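You operate a simulated robot arm through the tools that you are given. There is no shell and no other tool. Be economical: measure what you need, move in short steps, check, and stop when the job is done.

You run a simulated robot arm. Do the job below in one go: nothing can be reset, and whatever is moved stays where it is left.

JOB
Sort the orange and brown offcuts into the bins by length, push the purple bin back, drop the red bar.
Fine: each lies flat in the bin that bears its figure; the bar comes down last; the cream offcut stays.

It is judged by the outcome, as a careful person would: the job done as asked, and still so three seconds after it is handed in. It fails if anything else is knocked over, pushed out of place, dropped, spilled or broken.

ROBOT AND FRAMES
A 7-joint arm with a two-finger parallel gripper, fixed in place. Base frame: the origin is at the foot of the arm, x ahead of it, y to its left, z up; the work surface is at about z = 0.74. Lengths are in m, angles in degrees, forces in N, time in s.
With the tool pointing down near the work surface it reaches from about 0.2 to 0.74 m from the base axis. Its first joint turns from -166.0 to 166.0 degrees. Payload 1.57 kg.
The tool frame sits at the grasp point between the pads (the TCP): z along the fingers, y along the line on which they close. The tips reach 0.03 m beyond it. Largest opening 0.11 m; finger width 0.024, thickness 0.012; the body of the gripper, 0.048 by 0.112 m, starts 0.078 m behind the TCP.
Orientation is that of the tool frame in the base frame, as a unit quaternion [w, x, y, z]. With the fingers straight down and closing along the base's y, the tool's x points along the base's -x, its y along +y and its z along -z.

CONTROLS
- The arm moves only by the tool nudge_tool. Its argument "moves" is a list of rows, each an object (a shift or turn left out is 0, a gripper value left out holds the last) with "xyz": the shift along the base's x, y, z in m, a list of three; "rot": the turn, a rotation vector about the base's x, y, z in degrees, a list of three; "gripper": the opening in per cent of the stroke, from 0 (shut) to 100 (fully open). In form: [{"xyz": [dx, dy, dz], "rot": [rx, ry, rz], "gripper": gripper}, ...]. A call has 1 to 20 rows; each row is the pose to reach, as a shift and turn from the pose commanded when the call began. A row lasts 0.2 s, in which the tool goes at most 0.05 m and 8.6 degrees; a call with a longer step from one row to the next is refused whole, and so is a gripper value outside its range. Where a pose cannot be reached the arm comes as near as it can. A force on the tool above 90 N (or 10 N above the force at the start of the call, whichever is more), or a blocked arm, ends the call early, and 0.2 s more pass. Each finger travels about 0.045 m/s and halts on what it meets, pressing with about 41 N; the grip force reading is that of the motor and also rises with nothing between the fingers. The clock runs only during rows and for 0.2 s after the last one: add rows that repeat a pose to give the fingers time. The reply holds the time, the measured pose of the TCP, the force on the tool along the base axes, the opening and the grip force, in the units named above and with some noise, with the torque about the TCP (base axes, N m) and any sound that the robot's microphone picked up.
- Cameras (640 x 400 px; columns grow to the right, rows downward): "scene" is fixed at [0.2192, 0.4999, 1.5198]; the picture's right is [-0.97, -0.23, 0.00], its down [-0.13, 0.57, -0.81] and it looks along [0.18, -0.79, -0.59] (base axes); focal length 352 px, centre (320, 200). "wrist" rides on the gripper at [0.07, 0.016, -0.141] in the tool frame; the picture's right is [-0.23, 0.97, 0.00], its down [-0.85, -0.20, -0.48] and it looks along [-0.47, -0.11, 0.88] (tool axes); focal length 222 px, centre (320, 200).
- grab_frame(camera): a new picture of that camera. No time passes.
- move_column(by): slides the trunk up (or, below 0, down) by that many m; the arm rides with it, the base frame stays. It gives what a move gives, with no picture.
- probe_pixels(camera, pixels): for up to 12 pixels [column, row] of the newest picture of that camera ("zoom" is the newest enlarged one), the place [x, y, z] in the base frame of the surface seen there, good to about 0.002 m. No time passes.
- inspect(camera, box): a new picture of the part [left, top, right, bottom] of that camera's present view, enlarged. No time passes.
- job_done(): hands the job in; it is judged then, once.

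Go step by step. Measure first, check grasps and placings, and put right what went wrong. The budget is 80 turns and 34 pictures, counting those below and the enlarged ones. Unless the task says otherwise, let go and move clear before handing in, and close with one line.

The tools are called after "Request:" as a command line: name --argument value ..., lists and objects as JSON in quotes. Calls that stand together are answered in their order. nudge_tool: Moves the arm, as the interface text tells. Its arguments: {"type":"object","properties":{"moves":{"type":"array"}},"required":["moves"]} The other tools are called the same way: move_column (by) slides the trunk up or down; grab_frame (camera) takes a picture; probe_pixels (camera, pixels) gives the place of the surface under pixels of a picture; inspect (camera, box) takes an enlarged picture of a part of a camera's view; job_done () hands the job in.

At the start:

```text
time: 0.0
tool_pos: [0.3767, -0.3418, 1.1101]
ee_rot: [0.0, 0.0, 1.0, 0.0]
wrist_force: [0.5, 1.1, 0.6]
moment: [-0.01, 0.02, -0.01]
opening: 0.1103
gripper_force: 0.1
trunk travel left (down, up): [-0.5, 0.09]
```

scene: 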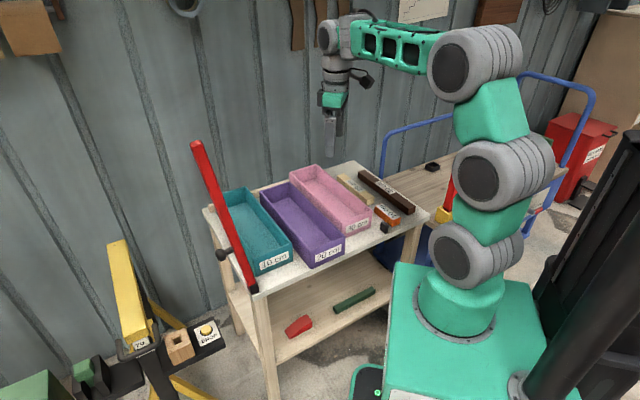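
wrist: 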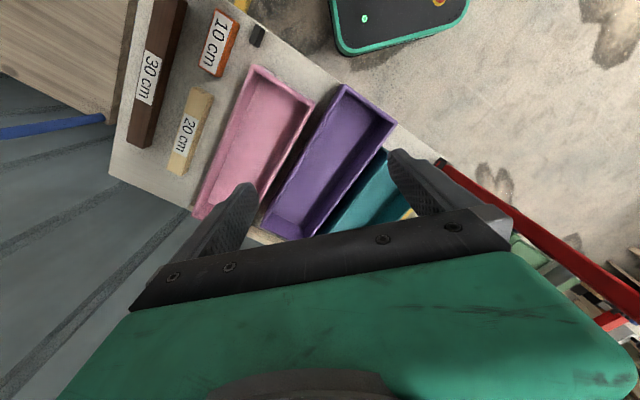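

The pictures show three bins (teal, purple, pink), offcuts labelled 30 cm (brown), 20 cm (cream) and 10 cm (orange), and a raised red bar on the cart. I'll enlarge the area to read the bin labels and see the bar's hinge.

Request:
inspect --camera "scene" --box '[180, 130, 440, 300]'

Request:
inspect --camera "wrist" --box '[100, 0, 460, 240]'

```text
2.35 times, centred on (310, 215) of scene
```

zoom: 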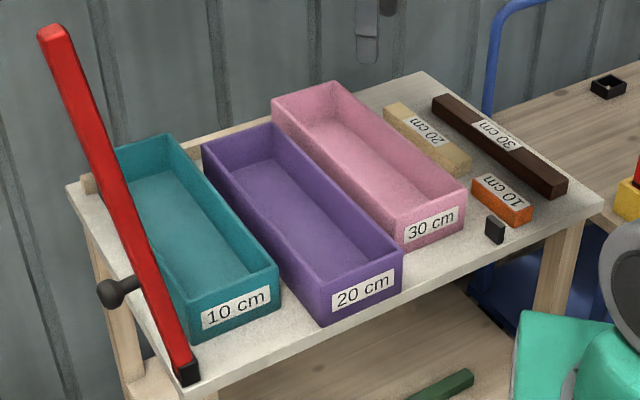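

```text
1.67 times, centred on (280, 120) of wrist
```

zoom: 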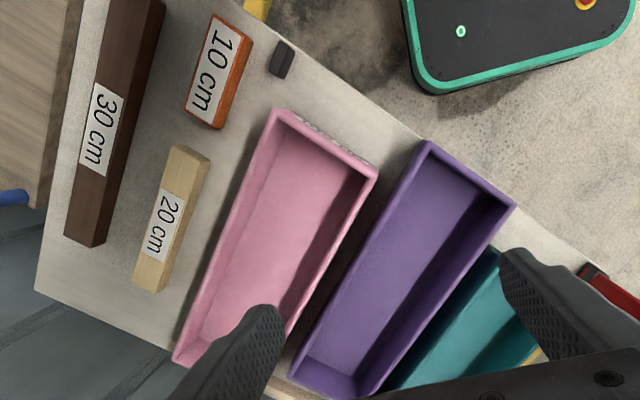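

Bins read 10 (teal), 20 (purple) and 30 (pink); orange is 10, brown is 30. Next I measure offcuts, bins and bar in the scene picture.

Request:
grab_frame --camera "scene"

Request:
inspect --camera "scene" --box '[180, 130, 440, 300]'

Request:
probe_pixels --camera "zoom" --pixels '[[437, 98], [562, 188], [560, 194], [475, 177], [528, 212], [390, 108], [464, 160], [494, 228], [190, 367], [52, 32], [118, 292], [87, 183]]'

Request:
probe_pixels --camera "zoom" --pixels '[[274, 102], [334, 84], [464, 190], [398, 224], [204, 146], [272, 124], [400, 255], [320, 290], [168, 135], [278, 270], [192, 305], [240, 380]]'

Request:
probe_pixels --camera "zoom" --pixels '[[330, 150], [400, 195], [250, 190], [330, 250], [170, 210], [225, 280], [600, 200], [422, 73], [68, 186], [195, 395], [130, 210], [175, 340]]'

```text
29 pictures are left
```

scene: 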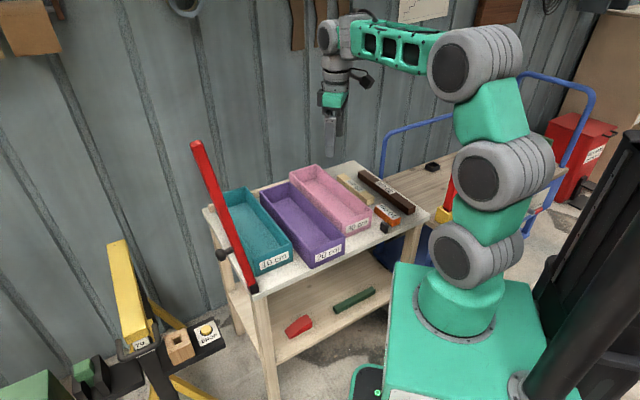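

```text
2.35 times, centred on (310, 215) of scene
```

zoom: 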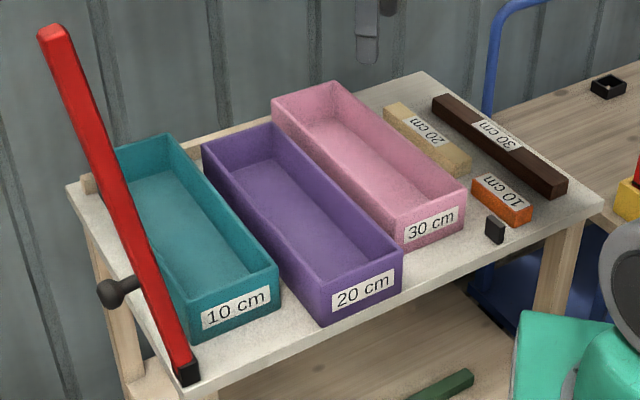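

```text
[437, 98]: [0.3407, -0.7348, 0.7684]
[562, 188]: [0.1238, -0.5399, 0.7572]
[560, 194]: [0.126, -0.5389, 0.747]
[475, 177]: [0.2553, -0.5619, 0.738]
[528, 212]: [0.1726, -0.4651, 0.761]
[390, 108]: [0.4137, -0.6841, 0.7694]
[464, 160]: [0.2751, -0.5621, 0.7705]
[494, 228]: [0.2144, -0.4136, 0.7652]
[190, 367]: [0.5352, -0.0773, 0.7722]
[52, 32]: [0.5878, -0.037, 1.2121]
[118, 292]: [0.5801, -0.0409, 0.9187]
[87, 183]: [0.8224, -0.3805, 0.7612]
```

```text
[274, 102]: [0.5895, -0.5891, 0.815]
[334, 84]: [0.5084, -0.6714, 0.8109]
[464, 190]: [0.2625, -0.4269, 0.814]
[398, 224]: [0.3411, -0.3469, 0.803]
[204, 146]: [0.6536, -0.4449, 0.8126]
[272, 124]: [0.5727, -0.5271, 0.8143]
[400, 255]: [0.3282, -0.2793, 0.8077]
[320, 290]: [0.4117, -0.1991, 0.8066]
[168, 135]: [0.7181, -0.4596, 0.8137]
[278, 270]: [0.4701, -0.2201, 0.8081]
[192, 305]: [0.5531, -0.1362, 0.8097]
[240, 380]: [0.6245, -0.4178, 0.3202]
```

```text
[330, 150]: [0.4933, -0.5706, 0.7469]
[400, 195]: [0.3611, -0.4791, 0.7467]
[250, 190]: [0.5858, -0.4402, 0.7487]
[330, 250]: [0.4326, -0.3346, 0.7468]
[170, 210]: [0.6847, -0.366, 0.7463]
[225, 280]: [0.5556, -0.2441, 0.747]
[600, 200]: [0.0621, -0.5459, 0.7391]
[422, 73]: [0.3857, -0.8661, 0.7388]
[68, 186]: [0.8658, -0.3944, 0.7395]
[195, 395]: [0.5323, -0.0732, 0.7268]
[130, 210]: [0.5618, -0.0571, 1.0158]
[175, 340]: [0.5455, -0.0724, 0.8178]
```

Table axes run at 45°: bins' length goes along v=(0.707,-0.707), and the purple bin stands about 55 mm ahead of the others, over the bar's path; the black piece near zoom (494,228) looks like the bar's rest. I'll measure the offcut edges in the wrist view.

Request:
probe_pixels --camera "wrist" --pixels '[[166, 4], [184, 4], [130, 140], [149, 145], [142, 70], [166, 75], [213, 16], [236, 24], [201, 65], [218, 73], [195, 92], [211, 98]]'

Request:
probe_pixels --camera "wrist" --pixels '[[170, 166], [183, 172], [258, 35], [253, 28], [255, 68], [312, 102], [300, 108], [255, 78], [345, 88], [396, 122], [222, 60], [228, 48]]'

Request:
inspect --camera "scene" --box '[190, 220, 290, 300]'

Request:
inspect --camera "scene" --box '[350, 180, 430, 240]'

```text
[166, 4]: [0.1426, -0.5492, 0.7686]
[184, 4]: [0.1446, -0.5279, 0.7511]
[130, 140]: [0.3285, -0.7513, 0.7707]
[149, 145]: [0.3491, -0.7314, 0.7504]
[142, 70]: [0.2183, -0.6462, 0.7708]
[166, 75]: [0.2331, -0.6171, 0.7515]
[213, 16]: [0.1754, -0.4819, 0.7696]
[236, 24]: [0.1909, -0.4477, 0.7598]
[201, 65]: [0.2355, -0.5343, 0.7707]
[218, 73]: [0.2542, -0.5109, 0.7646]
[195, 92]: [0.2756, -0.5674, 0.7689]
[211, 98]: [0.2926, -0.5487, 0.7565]
```

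```text
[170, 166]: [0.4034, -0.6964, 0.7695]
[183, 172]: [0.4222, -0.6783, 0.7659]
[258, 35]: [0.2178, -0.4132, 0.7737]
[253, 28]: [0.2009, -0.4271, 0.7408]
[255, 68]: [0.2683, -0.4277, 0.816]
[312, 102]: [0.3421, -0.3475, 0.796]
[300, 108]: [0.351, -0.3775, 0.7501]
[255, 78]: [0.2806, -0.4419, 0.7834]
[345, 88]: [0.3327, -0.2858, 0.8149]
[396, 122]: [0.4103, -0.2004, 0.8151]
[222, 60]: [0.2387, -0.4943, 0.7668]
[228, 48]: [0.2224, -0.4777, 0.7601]
```

```text
5.00 times, centred on (240, 260) of scene
```

zoom: 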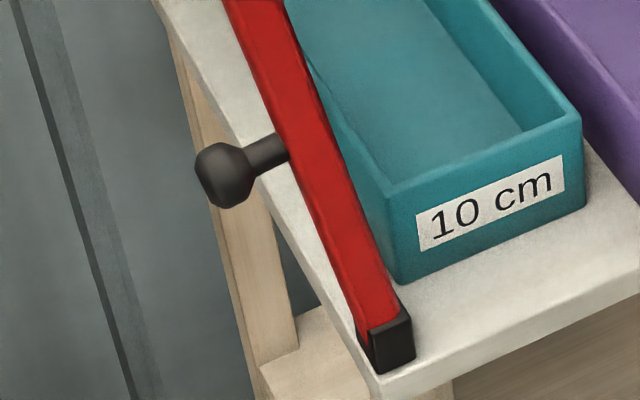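

```text
6.67 times, centred on (390, 210) of scene
```

zoom: 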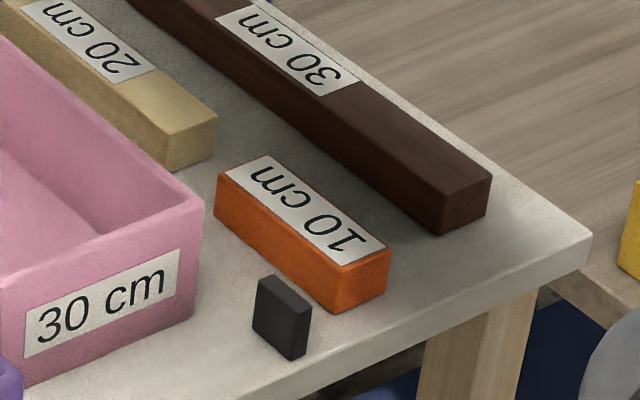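

Orange is centred near s=-0.199, t=0.50 (s,t at 45° to x,y), brown near s=-0.288, t=0.617, both along v. I'll go above the orange one with the tool turned -45° and half open.

Request:
nudge_tool --moves '[{"xyz": [-0.02, -0.0195, -0.02], "rot": [0, 0, -5.625], "gripper": 60}, {"xyz": [-0.04, -0.039, -0.04], "rot": [0, 0, -11.25]}, {"xyz": [-0.06, -0.0585, -0.06], "rot": [0, 0, -16.875]}, {"xyz": [-0.08, -0.078, -0.08], "rot": [0, 0, -22.5]}, {"xyz": [-0.1, -0.0975, -0.1], "rot": [0, 0, -28.125]}, {"xyz": [-0.12, -0.117, -0.12], "rot": [0, 0, -33.75]}, {"xyz": [-0.14, -0.1365, -0.14], "rot": [0, 0, -39.375]}, {"xyz": [-0.16, -0.156, -0.16], "rot": [0, 0, -45]}, {"xyz": [-0.16, -0.156, -0.2], "rot": [0, 0, -45]}, {"xyz": [-0.16, -0.156, -0.24], "rot": [0, 0, -45]}, {"xyz": [-0.16, -0.156, -0.24], "rot": [0, 0, -45]}]'

Request:
grab_frame --camera "wrist"

```text
time: 2.4
tool_pos: [0.2156, -0.5016, 0.8725]
ee_rot: [0.0, 0.383, 0.924, 0.0]
wrist_force: [0.4, -0.3, 0.9]
moment: [-0.03, -0.04, 0.02]
opening: 0.0662
gripper_force: 0.1
trunk travel left (down, up): [-0.5, 0.09]
```

```text
25 pictures are left
```

wrist: 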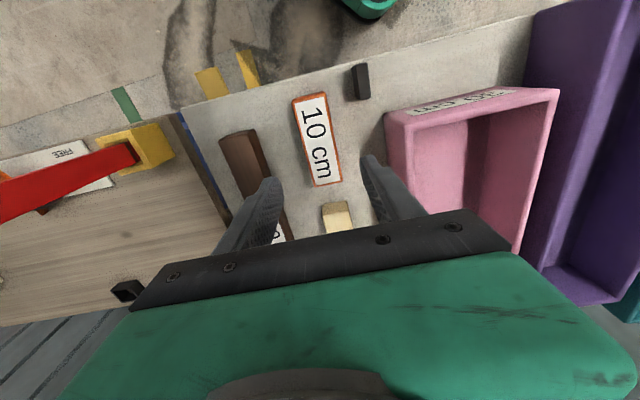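

The 10 cm piece shows clearly at (317,138); I'll probe its edges in this closer view for final centring.

Request:
probe_pixels --camera "wrist" --pixels '[[294, 104], [325, 95], [316, 184], [341, 178], [304, 145], [332, 138], [362, 66], [262, 150], [280, 160], [360, 95], [235, 140], [258, 135]]'

```text
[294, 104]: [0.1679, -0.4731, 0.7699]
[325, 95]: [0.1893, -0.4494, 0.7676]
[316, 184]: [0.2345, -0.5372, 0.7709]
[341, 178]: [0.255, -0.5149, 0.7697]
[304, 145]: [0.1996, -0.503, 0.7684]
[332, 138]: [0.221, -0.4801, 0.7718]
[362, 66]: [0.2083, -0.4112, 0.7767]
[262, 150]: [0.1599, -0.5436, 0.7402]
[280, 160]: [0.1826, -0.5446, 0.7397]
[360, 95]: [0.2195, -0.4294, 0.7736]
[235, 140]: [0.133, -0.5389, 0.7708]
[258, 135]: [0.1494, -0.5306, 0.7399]
```

The piece's centre is at about (0.213,-0.494), aligned with the tool. Descend and close.

Request:
nudge_tool --moves '[{"xyz": [-0.001, 0.005, -0.03]}, {"xyz": [-0.001, 0.005, -0.06]}, {"xyz": [-0.001, 0.005, -0.08]}, {"xyz": [-0.001, 0.005, -0.095]}, {"xyz": [-0.001, 0.005, -0.095]}, {"xyz": [-0.001, 0.005, -0.095], "gripper": 20}, {"xyz": [-0.001, 0.005, -0.095], "gripper": 20}, {"xyz": [-0.001, 0.005, -0.095], "gripper": 20}, {"xyz": [-0.001, 0.005, -0.095], "gripper": 20}, {"xyz": [-0.001, 0.005, -0.095], "gripper": 20}]'

```text
time: 4.6
tool_pos: [0.2152, -0.4929, 0.7747]
ee_rot: [0.001, 0.383, 0.924, 0.0]
wrist_force: [-0.1, 0.1, -0.3]
moment: [0.0, -0.01, 0.0]
opening: 0.0349
gripper_force: 40.6
trunk travel left (down, up): [-0.5, 0.09]
```

Gripped at 35 mm. Lift, then carry to the teal bin's centre in the air, well above the rims.

Request:
nudge_tool --moves '[{"xyz": [0, 0, 0.03]}, {"xyz": [0, 0, 0.07]}, {"xyz": [0, 0, 0.11]}, {"xyz": [0, 0, 0.15]}, {"xyz": [0.034, 0.017, 0.15]}, {"xyz": [0.069, 0.034, 0.15]}, {"xyz": [0.103, 0.05, 0.15]}, {"xyz": [0.137, 0.067, 0.15]}, {"xyz": [0.172, 0.084, 0.15]}, {"xyz": [0.206, 0.1, 0.15]}, {"xyz": [0.24, 0.117, 0.15]}, {"xyz": [0.275, 0.134, 0.15]}, {"xyz": [0.309, 0.151, 0.15]}, {"xyz": [0.343, 0.168, 0.15]}, {"xyz": [0.378, 0.184, 0.15]}, {"xyz": [0.412, 0.201, 0.15]}, {"xyz": [0.412, 0.201, 0.15]}]'

Request:
inspect --camera "scene" --box '[170, 90, 440, 300]'

```text
time: 8.2
tool_pos: [0.6297, -0.2909, 0.9273]
ee_rot: [0.0, 0.383, 0.924, 0.0]
wrist_force: [-0.4, 0.0, -1.2]
moment: [0.0, 0.0, 0.01]
opening: 0.035
gripper_force: 40.6
trunk travel left (down, up): [-0.5, 0.09]
```

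```text
1.90 times, centred on (305, 195) of scene
```

zoom: 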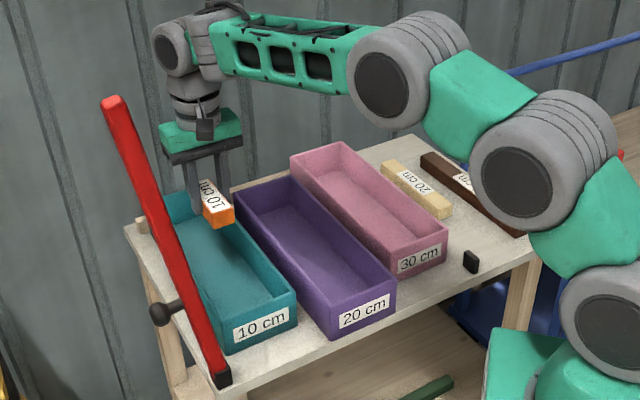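

The orange piece hangs over the teal bin, lined up. Lower to just above its floor, release narrowly, and rise.

Request:
nudge_tool --moves '[{"xyz": [-0.002, -0.002, -0.04]}, {"xyz": [-0.002, -0.002, -0.08]}, {"xyz": [-0.002, -0.002, -0.11]}, {"xyz": [-0.002, -0.002, -0.13]}, {"xyz": [-0.002, -0.002, -0.143]}, {"xyz": [-0.002, -0.002, -0.143]}, {"xyz": [-0.002, -0.002, -0.143], "gripper": 48}, {"xyz": [-0.002, -0.002, -0.143], "gripper": 48}, {"xyz": [-0.002, -0.002, -0.143], "gripper": 48}, {"xyz": [-0.002, -0.002, -0.11]}, {"xyz": [-0.002, -0.002, -0.07]}, {"xyz": [-0.002, -0.002, -0.03]}, {"xyz": [-0.002, -0.002, 0]}]'

Request:
inspect --camera "scene" --box '[170, 90, 440, 300]'

```text
time: 11.0
tool_pos: [0.624, -0.2948, 0.9286]
ee_rot: [0.001, 0.383, 0.924, -0.001]
wrist_force: [-0.1, -0.2, -0.5]
moment: [0.0, 0.03, 0.0]
opening: 0.0526
gripper_force: 0.1
trunk travel left (down, up): [-0.5, 0.09]
```

```text
1.90 times, centred on (305, 195) of scene
```

zoom: 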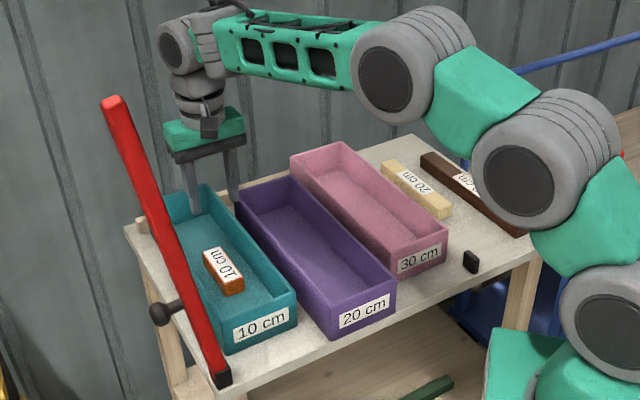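

Orange lies flat in the teal bin. Now travel over to the brown offcut at about (0.233,-0.640).

Request:
nudge_tool --moves '[{"xyz": [-0.03, -0.027, 0], "gripper": 60}, {"xyz": [-0.06, -0.053, 0]}, {"xyz": [-0.091, -0.08, 0]}, {"xyz": [-0.121, -0.107, 0]}, {"xyz": [-0.151, -0.133, 0]}, {"xyz": [-0.181, -0.16, 0]}, {"xyz": [-0.212, -0.187, 0]}, {"xyz": [-0.242, -0.213, 0]}, {"xyz": [-0.272, -0.24, 0]}, {"xyz": [-0.302, -0.267, 0]}, {"xyz": [-0.333, -0.294, 0]}, {"xyz": [-0.363, -0.32, 0]}, {"xyz": [-0.393, -0.347, 0]}, {"xyz": [-0.393, -0.347, 0]}]'

Request:
grab_frame --camera "wrist"

```text
time: 14.0
tool_pos: [0.2325, -0.6404, 0.9273]
ee_rot: [0.0, 0.382, 0.924, 0.0]
wrist_force: [0.4, -0.4, -1.1]
moment: [0.01, -0.06, -0.03]
opening: 0.0662
gripper_force: 0.0
trunk travel left (down, up): [-0.5, 0.09]
```

```text
22 pictures are left
```

wrist: 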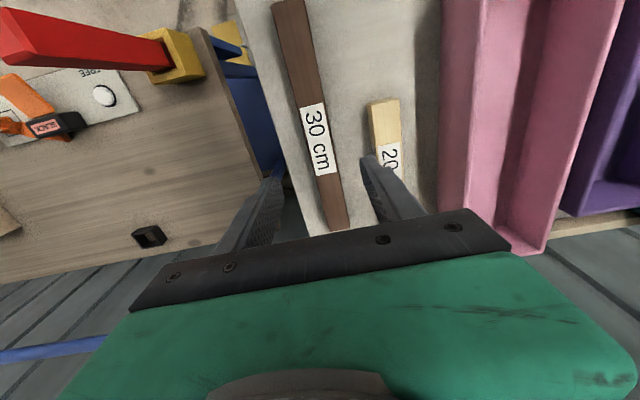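

The brown piece runs from (288,5) to (335,225), and the red slanted thing belongs to another table at left; I'll probe the brown edges.

Request:
probe_pixels --camera "wrist" --pixels '[[275, 8], [302, 8], [297, 108], [322, 108], [313, 170], [335, 170], [325, 222], [345, 222], [369, 108], [372, 140], [336, 228], [306, 138]]'

```text
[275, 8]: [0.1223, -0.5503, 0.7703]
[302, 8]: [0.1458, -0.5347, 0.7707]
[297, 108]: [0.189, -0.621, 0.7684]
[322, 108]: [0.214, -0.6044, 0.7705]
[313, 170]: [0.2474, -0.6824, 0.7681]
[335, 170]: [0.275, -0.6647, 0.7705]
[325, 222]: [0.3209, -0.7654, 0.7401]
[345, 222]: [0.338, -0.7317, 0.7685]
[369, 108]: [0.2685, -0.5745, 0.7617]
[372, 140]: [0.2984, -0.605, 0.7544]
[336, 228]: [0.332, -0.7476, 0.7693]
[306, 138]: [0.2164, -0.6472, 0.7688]
```

Brown centre is s≈-0.291, t≈0.617, so shift 2 mm, descend and close.

Request:
nudge_tool --moves '[{"xyz": [-0.002, -0.002, -0.04]}, {"xyz": [-0.002, -0.002, -0.08]}, {"xyz": [-0.002, -0.002, -0.11]}, {"xyz": [-0.002, -0.002, -0.135]}, {"xyz": [-0.002, -0.002, -0.151]}, {"xyz": [-0.002, -0.002, -0.151]}, {"xyz": [-0.002, -0.002, -0.151], "gripper": 18}, {"xyz": [-0.002, -0.002, -0.151], "gripper": 18}, {"xyz": [-0.002, -0.002, -0.151], "gripper": 18}, {"xyz": [-0.002, -0.002, -0.151], "gripper": 18}, {"xyz": [-0.002, -0.002, -0.151], "gripper": 18}]'

```text
time: 16.4
tool_pos: [0.2327, -0.6443, 0.7747]
ee_rot: [0.0, 0.382, 0.924, 0.001]
wrist_force: [0.5, -0.2, 0.4]
moment: [-0.04, -0.04, 0.09]
opening: 0.0354
gripper_force: 40.9
trunk travel left (down, up): [-0.5, 0.09]
```

Gripped at 35 mm. Lift and carry over the pink bin.

Request:
nudge_tool --moves '[{"xyz": [0, 0, 0.02]}, {"xyz": [0, 0, 0.05]}, {"xyz": [0, 0, 0.09]}, {"xyz": [0, 0, 0.13]}, {"xyz": [0, 0, 0.15]}, {"xyz": [0.028, 0.019, 0.15]}, {"xyz": [0.056, 0.038, 0.15]}, {"xyz": [0.084, 0.058, 0.15]}, {"xyz": [0.111, 0.077, 0.15]}, {"xyz": [0.139, 0.096, 0.15]}, {"xyz": [0.167, 0.115, 0.15]}, {"xyz": [0.195, 0.1345, 0.15]}, {"xyz": [0.195, 0.1345, 0.15]}]'

Request:
inspect --camera "scene" --box '[170, 90, 440, 300]'

Request:
grab_frame --camera "wrist"

```text
time: 19.2
tool_pos: [0.4281, -0.5094, 0.9258]
ee_rot: [0.0, 0.383, 0.924, -0.001]
wrist_force: [1.1, 0.4, -2.6]
moment: [0.0, 0.03, 0.02]
opening: 0.0354
gripper_force: 41.1
trunk travel left (down, up): [-0.5, 0.09]
```

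```text
1.90 times, centred on (305, 195) of scene
```

zoom: 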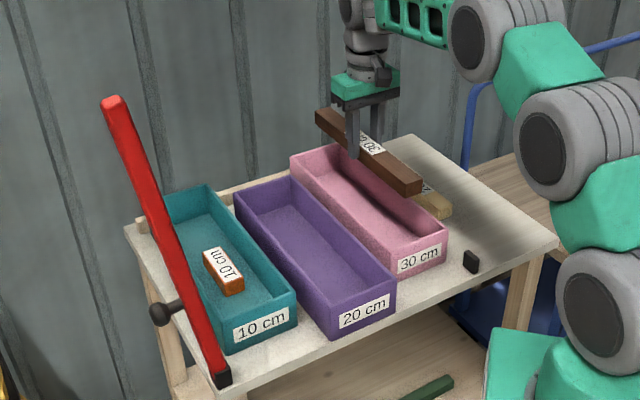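

```text
20 pictures are left
```

wrist: 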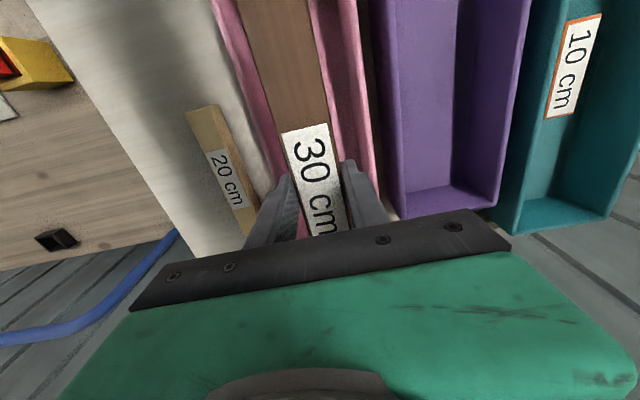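

The bar hangs level over the pink bin; I'll check its ends against the bin's front and back walls.

Request:
probe_pixels --camera "zoom" --pixels '[[420, 181], [405, 192], [318, 112], [336, 143], [446, 232], [400, 246], [330, 108]]'

```text
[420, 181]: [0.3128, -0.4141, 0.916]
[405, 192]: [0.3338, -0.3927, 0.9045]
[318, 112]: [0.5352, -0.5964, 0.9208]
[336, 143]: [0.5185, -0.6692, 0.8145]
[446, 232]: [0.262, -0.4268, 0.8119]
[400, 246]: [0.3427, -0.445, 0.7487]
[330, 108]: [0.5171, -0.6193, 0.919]
```

Ends at t=0.513–0.81 fit inside the bin (0.494–0.828). Lower, release, rise.

Request:
nudge_tool --moves '[{"xyz": [0, 0, -0.04]}, {"xyz": [0, 0, -0.08]}, {"xyz": [0, 0, -0.11]}, {"xyz": [0, 0, -0.13]}, {"xyz": [0, 0, -0.142]}, {"xyz": [0, 0, -0.142]}, {"xyz": [0, 0, -0.142], "gripper": 47}, {"xyz": [0, 0, -0.142], "gripper": 47}, {"xyz": [0, 0, -0.142], "gripper": 47}, {"xyz": [0, 0, -0.11]}, {"xyz": [0, 0, -0.07]}, {"xyz": [0, 0, -0.03]}, {"xyz": [0, 0, 0]}, {"xyz": [0, 0, 0], "gripper": 0}]'

```text
time: 22.2
tool_pos: [0.4261, -0.5111, 0.9239]
ee_rot: [0.001, 0.383, 0.924, 0.0]
wrist_force: [0.1, 0.1, 0.1]
moment: [0.0, 0.0, 0.0]
opening: 0.0178
gripper_force: 0.5
trunk travel left (down, up): [-0.5, 0.09]
```

Now close the fingers and move ahead of the purple bin's front face, over free air.

Request:
nudge_tool --moves '[{"xyz": [-0.011, 0.038, 0], "gripper": 0}, {"xyz": [-0.022, 0.076, 0]}, {"xyz": [-0.034, 0.114, 0]}, {"xyz": [-0.045, 0.152, 0]}, {"xyz": [-0.056, 0.189, 0]}, {"xyz": [-0.067, 0.227, 0]}, {"xyz": [-0.078, 0.265, 0]}, {"xyz": [-0.0895, 0.303, 0]}, {"xyz": [-0.0895, 0.303, -0.04]}, {"xyz": [-0.0895, 0.303, -0.08]}, {"xyz": [-0.0895, 0.303, -0.125]}, {"xyz": [-0.0895, 0.303, -0.125]}]'

Request:
inspect --camera "scene" --box '[170, 90, 440, 300]'

```text
time: 24.8
tool_pos: [0.3362, -0.2037, 0.7991]
ee_rot: [0.0, 0.382, 0.924, 0.0]
wrist_force: [0.3, 0.0, -0.5]
moment: [0.02, 0.01, -0.01]
opening: 0.0
gripper_force: 21.3
trunk travel left (down, up): [-0.5, 0.09]
```

```text
1.90 times, centred on (305, 195) of scene
```

zoom: 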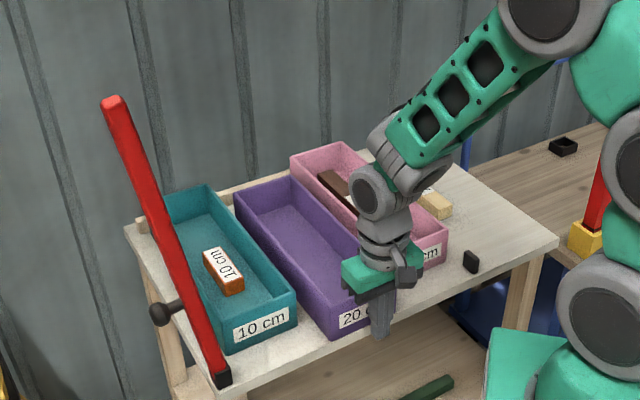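

Fingers are in front of the purple bin's middle at t≈0.384; push along +v by about 0.09 in small steps, then back off.

Request:
nudge_tool --moves '[{"xyz": [0.012, -0.012, 0]}, {"xyz": [0.02, -0.02, 0]}, {"xyz": [0.025, -0.025, 0]}, {"xyz": [0.03, -0.03, 0]}, {"xyz": [0.035, -0.035, 0]}, {"xyz": [0.04, -0.04, 0]}, {"xyz": [0.045, -0.045, 0]}, {"xyz": [0.05, -0.05, 0]}, {"xyz": [0.055, -0.055, 0]}, {"xyz": [0.059, -0.059, 0]}, {"xyz": [0.062, -0.062, 0]}, {"xyz": [0.062, -0.062, 0]}]'

Request:
inspect --camera "scene" --box '[170, 90, 440, 300]'

```text
time: 27.4
tool_pos: [0.3985, -0.2677, 0.8004]
ee_rot: [0.0, 0.382, 0.924, 0.0]
wrist_force: [-1.6, 1.6, -0.9]
moment: [-0.02, 0.0, 0.01]
opening: 0.0
gripper_force: 21.5
trunk travel left (down, up): [-0.5, 0.09]
```

```text
1.90 times, centred on (305, 195) of scene
```

zoom: 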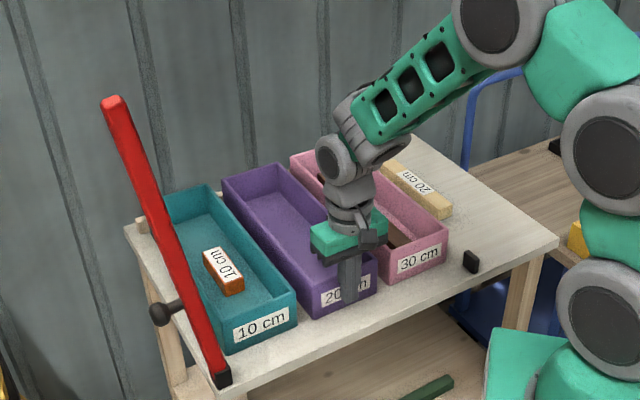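

The purple bin moved back, force only ~2 N. Checking its corners against the neighbours'.

Request:
probe_pixels --camera "zoom" --pixels '[[377, 265], [311, 292], [312, 310], [377, 285], [224, 180], [279, 165], [295, 305], [446, 236], [295, 158], [228, 342], [209, 186]]'

```text
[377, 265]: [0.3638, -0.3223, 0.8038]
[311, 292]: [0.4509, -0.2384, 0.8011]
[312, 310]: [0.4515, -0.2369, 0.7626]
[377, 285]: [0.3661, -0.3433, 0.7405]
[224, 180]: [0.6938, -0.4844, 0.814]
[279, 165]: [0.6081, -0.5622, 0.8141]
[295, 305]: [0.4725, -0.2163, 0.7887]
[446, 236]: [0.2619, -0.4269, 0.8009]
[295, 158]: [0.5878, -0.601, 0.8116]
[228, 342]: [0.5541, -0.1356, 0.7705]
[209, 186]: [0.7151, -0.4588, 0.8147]
```

Purple front is at t≈0.486, flush with teal and pink (0.487). I'll back off, rise, and look closely at the bar.

Request:
nudge_tool --moves '[{"xyz": [-0.02, 0.02, 0]}, {"xyz": [-0.045, 0.045, 0]}, {"xyz": [-0.045, 0.045, 0.04]}, {"xyz": [-0.045, 0.045, 0.08]}, {"xyz": [-0.045, 0.045, 0.12]}, {"xyz": [-0.045, 0.045, 0.16]}, {"xyz": [-0.045, 0.045, 0.2]}, {"xyz": [-0.045, 0.045, 0.24]}, {"xyz": [-0.045, 0.045, 0.28]}, {"xyz": [-0.045, 0.045, 0.32]}]'

Request:
inspect --camera "scene" --box '[170, 120, 410, 300]'

```text
time: 29.6
tool_pos: [0.3513, -0.2215, 1.1211]
ee_rot: [0.0, 0.383, 0.924, 0.0]
wrist_force: [0.7, 0.0, -0.4]
moment: [-0.01, 0.02, -0.01]
opening: 0.0
gripper_force: 21.7
trunk travel left (down, up): [-0.5, 0.09]
```

```text
2.22 times, centred on (290, 210) of scene
```

zoom: 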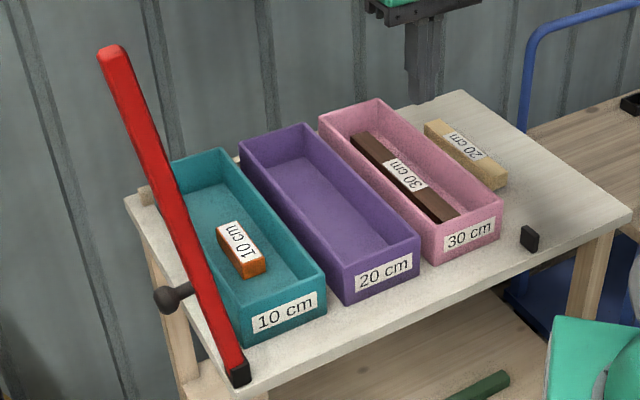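

Everything is placed well. Probe the bar: both edges, tip, knob, bracket, and rest.

Request:
probe_pixels --camera "zoom" --pixels '[[103, 58], [124, 52], [111, 48], [135, 145], [150, 138], [185, 230], [200, 230], [165, 300], [185, 292], [228, 358], [245, 375], [530, 240]]'

Request:
probe_pixels --camera "zoom" --pixels '[[522, 230], [537, 240], [530, 228], [240, 365], [232, 375], [142, 140], [192, 230], [118, 46], [158, 300], [148, 188]]'

```text
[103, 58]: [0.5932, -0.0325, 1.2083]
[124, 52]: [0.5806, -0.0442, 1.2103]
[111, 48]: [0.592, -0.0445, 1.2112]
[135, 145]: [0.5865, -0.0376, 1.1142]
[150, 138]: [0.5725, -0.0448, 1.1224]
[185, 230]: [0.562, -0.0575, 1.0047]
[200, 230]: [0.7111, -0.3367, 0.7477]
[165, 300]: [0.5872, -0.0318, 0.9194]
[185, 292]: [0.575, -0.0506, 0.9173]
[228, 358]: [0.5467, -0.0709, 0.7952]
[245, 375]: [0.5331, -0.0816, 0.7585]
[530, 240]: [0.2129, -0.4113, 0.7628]
```

```text
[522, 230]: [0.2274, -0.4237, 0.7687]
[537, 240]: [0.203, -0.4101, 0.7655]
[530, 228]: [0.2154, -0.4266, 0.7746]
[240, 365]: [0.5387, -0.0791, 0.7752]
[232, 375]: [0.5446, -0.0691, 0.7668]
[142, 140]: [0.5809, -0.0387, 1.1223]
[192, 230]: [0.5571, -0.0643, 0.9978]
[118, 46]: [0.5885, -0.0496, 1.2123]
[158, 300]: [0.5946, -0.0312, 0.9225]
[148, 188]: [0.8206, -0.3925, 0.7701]
```

The bar is about 20 mm thick (t≈0.44–0.46), leans outward, tip at z=1.212, and its rest sits at s≈-0.145. I'll go around in front of it at z≈1.165 (gripper body above the tip) to its outer side.

Request:
nudge_tool --moves '[{"xyz": [0.0, 0.0, 0.045]}, {"xyz": [0.013, 0.032, 0.045]}, {"xyz": [0.026, 0.063, 0.045]}, {"xyz": [0.04, 0.095, 0.045]}, {"xyz": [0.053, 0.126, 0.045]}, {"xyz": [0.066, 0.158, 0.045]}, {"xyz": [0.095, 0.187, 0.045]}, {"xyz": [0.124, 0.216, 0.045]}, {"xyz": [0.153, 0.245, 0.045]}, {"xyz": [0.182, 0.274, 0.045]}, {"xyz": [0.211, 0.303, 0.045]}, {"xyz": [0.237, 0.277, 0.045]}, {"xyz": [0.263, 0.251, 0.045]}, {"xyz": [0.289, 0.225, 0.045]}, {"xyz": [0.289, 0.225, 0.045]}]'

Request:
grab_frame --camera "scene"

```text
time: 32.8
tool_pos: [0.6394, 0.0005, 1.1656]
ee_rot: [0.0, 0.383, 0.924, 0.0]
wrist_force: [0.9, 0.3, -0.3]
moment: [0.04, 0.02, -0.05]
opening: 0.0001
gripper_force: 20.9
trunk travel left (down, up): [-0.5, 0.09]
```

```text
16 pictures are left
```

scene: 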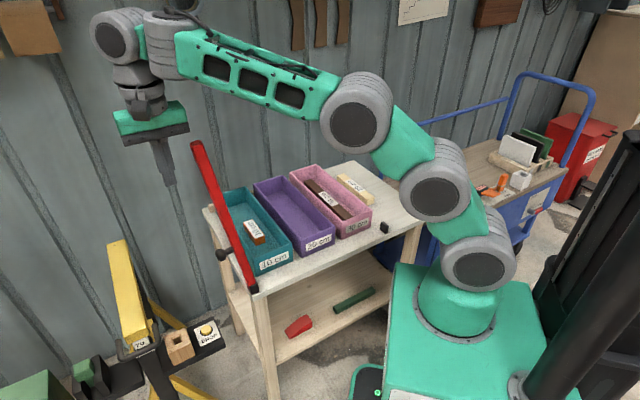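

Fingers are outside the bar near its tip. Push toward -s in small steps until it passes upright.

Request:
nudge_tool --moves '[{"xyz": [-0.02, -0.02, 0]}, {"xyz": [-0.03, -0.03, 0]}, {"xyz": [-0.037, -0.037, 0]}, {"xyz": [-0.044, -0.044, 0]}, {"xyz": [-0.051, -0.051, 0]}, {"xyz": [-0.058, -0.058, 0]}, {"xyz": [-0.065, -0.065, 0]}, {"xyz": [-0.072, -0.072, 0]}, {"xyz": [-0.079, -0.079, 0]}, {"xyz": [-0.079, -0.079, 0]}]'

Request:
grab_frame --camera "scene"

```text
time: 35.0
tool_pos: [0.5623, -0.0774, 1.1631]
ee_rot: [0.0, 0.383, 0.924, 0.0]
wrist_force: [0.6, -0.1, 0.3]
moment: [0.01, 0.0, 0.02]
opening: 0.0001
gripper_force: 21.2
trunk travel left (down, up): [-0.5, 0.09]
```

```text
15 pictures are left
```

scene: 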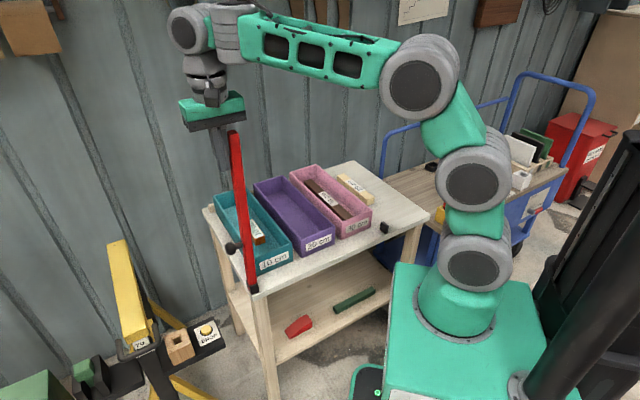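

The bar is now about upright with almost no force. Continue pushing another ~60 mm, then pause.

Request:
nudge_tool --moves '[{"xyz": [-0.007, -0.007, 0]}, {"xyz": [-0.014, -0.014, 0]}, {"xyz": [-0.021, -0.021, 0]}, {"xyz": [-0.028, -0.028, 0]}, {"xyz": [-0.035, -0.035, 0]}, {"xyz": [-0.042, -0.042, 0]}, {"xyz": [-0.042, -0.042, 0]}, {"xyz": [-0.042, -0.042, 0]}, {"xyz": [-0.042, -0.042, 0]}, {"xyz": [-0.042, -0.042, 0]}, {"xyz": [-0.042, -0.042, 0]}]'

Request:
grab_frame --camera "scene"

```text
time: 37.4
tool_pos: [0.5211, -0.1197, 1.1636]
ee_rot: [0.001, 0.383, 0.924, 0.0]
wrist_force: [-0.3, -0.3, 0.1]
moment: [-0.01, 0.0, -0.04]
opening: 0.0001
gripper_force: 21.4
trunk travel left (down, up): [-0.5, 0.09]
```

```text
14 pictures are left
```

scene: 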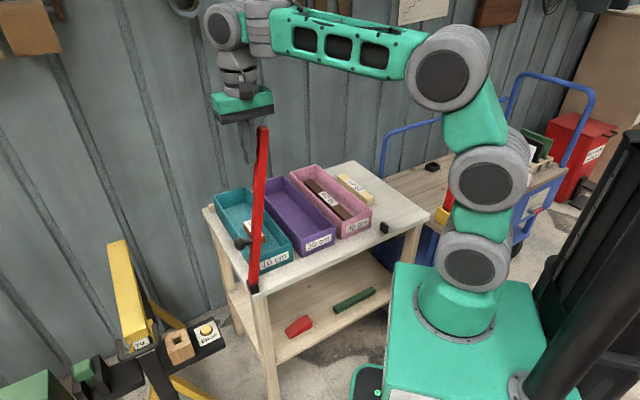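

The bar now leans inward a bit and stays with the finger, so the hinge may be stiff. I'll measure where it is.

Request:
probe_pixels --camera "scene" --pixels '[[262, 130], [260, 160], [257, 210], [254, 260], [253, 288], [240, 243]]'

```text
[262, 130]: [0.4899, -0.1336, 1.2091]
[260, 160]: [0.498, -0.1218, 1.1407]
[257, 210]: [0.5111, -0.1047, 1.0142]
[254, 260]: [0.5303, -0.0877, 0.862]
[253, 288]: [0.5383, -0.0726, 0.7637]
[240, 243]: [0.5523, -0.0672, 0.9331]
```

The bar leans ~10° inward and stays put: a stiff hinge at about s=0.326, z=0.783. So I'll walk it down along its arc with the fingertip at r≈0.36, first to 45°.

Request:
nudge_tool --moves '[{"xyz": [-0.0088, -0.0088, -0.002]}, {"xyz": [-0.0175, -0.0175, -0.0044]}, {"xyz": [-0.0261, -0.0261, -0.0073]}, {"xyz": [-0.0347, -0.0347, -0.0105]}, {"xyz": [-0.0432, -0.0432, -0.0143]}, {"xyz": [-0.0516, -0.0516, -0.0183]}, {"xyz": [-0.06, -0.06, -0.0229]}, {"xyz": [-0.0681, -0.0681, -0.0278]}, {"xyz": [-0.0762, -0.0762, -0.0332]}, {"xyz": [-0.0841, -0.0841, -0.0388]}, {"xyz": [-0.0841, -0.0841, -0.0388]}, {"xyz": [-0.0841, -0.0841, -0.0388]}]'

Request:
grab_frame --camera "scene"

```text
time: 40.0
tool_pos: [0.4391, -0.2027, 1.1265]
ee_rot: [0.0, 0.383, 0.924, 0.0]
wrist_force: [0.3, 0.2, 0.1]
moment: [-0.01, 0.0, -0.03]
opening: 0.0
gripper_force: 21.5
trunk travel left (down, up): [-0.5, 0.09]
```

```text
13 pictures are left
```

scene: 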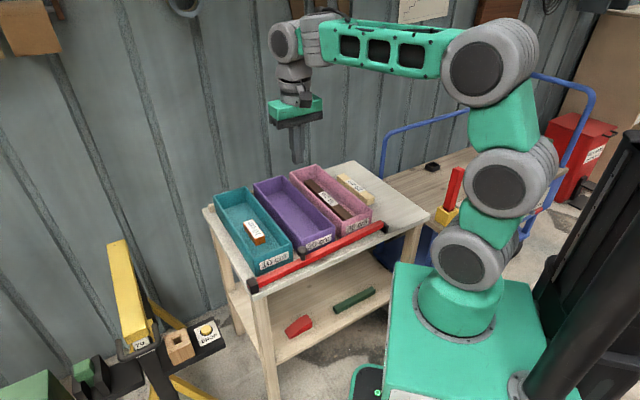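

The bar has fallen and lies along the front, its end at (385,225) on the rest. I'll look closely and check that everything stayed put.

Request:
inspect --camera "scene" --box '[195, 150, 435, 300]'

Request:
probe_pixels --camera "zoom" --pixels '[[505, 195], [150, 355], [330, 275], [368, 210], [292, 240], [95, 275], [470, 175], [246, 280], [428, 120], [385, 95]]'

```text
2.67 times, centred on (315, 225) of scene
```

zoom: 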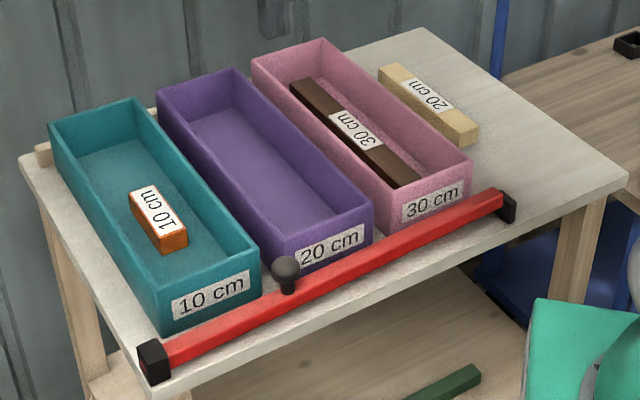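

```text
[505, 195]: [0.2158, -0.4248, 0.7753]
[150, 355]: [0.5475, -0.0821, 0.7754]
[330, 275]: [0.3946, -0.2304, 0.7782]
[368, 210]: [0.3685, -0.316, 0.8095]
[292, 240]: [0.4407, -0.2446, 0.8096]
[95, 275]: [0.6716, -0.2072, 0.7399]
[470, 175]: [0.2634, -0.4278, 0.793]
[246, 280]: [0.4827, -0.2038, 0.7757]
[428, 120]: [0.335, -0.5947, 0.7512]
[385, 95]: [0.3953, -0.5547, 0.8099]
```

The bar lies level against its rest, both offcuts lie flat in their bins, the three bins are flush, the cream piece hasn't moved, and the gripper is empty and clear. Handing in.

Request:
job_done

```text
The job is handed in.
```

The job is done and handed in: the orange offcut is in the 10 cm bin, the brown one is in the 30 cm bin, the purple bin is pushed back flush, the red bar came down last, and the cream offcut was left alone.
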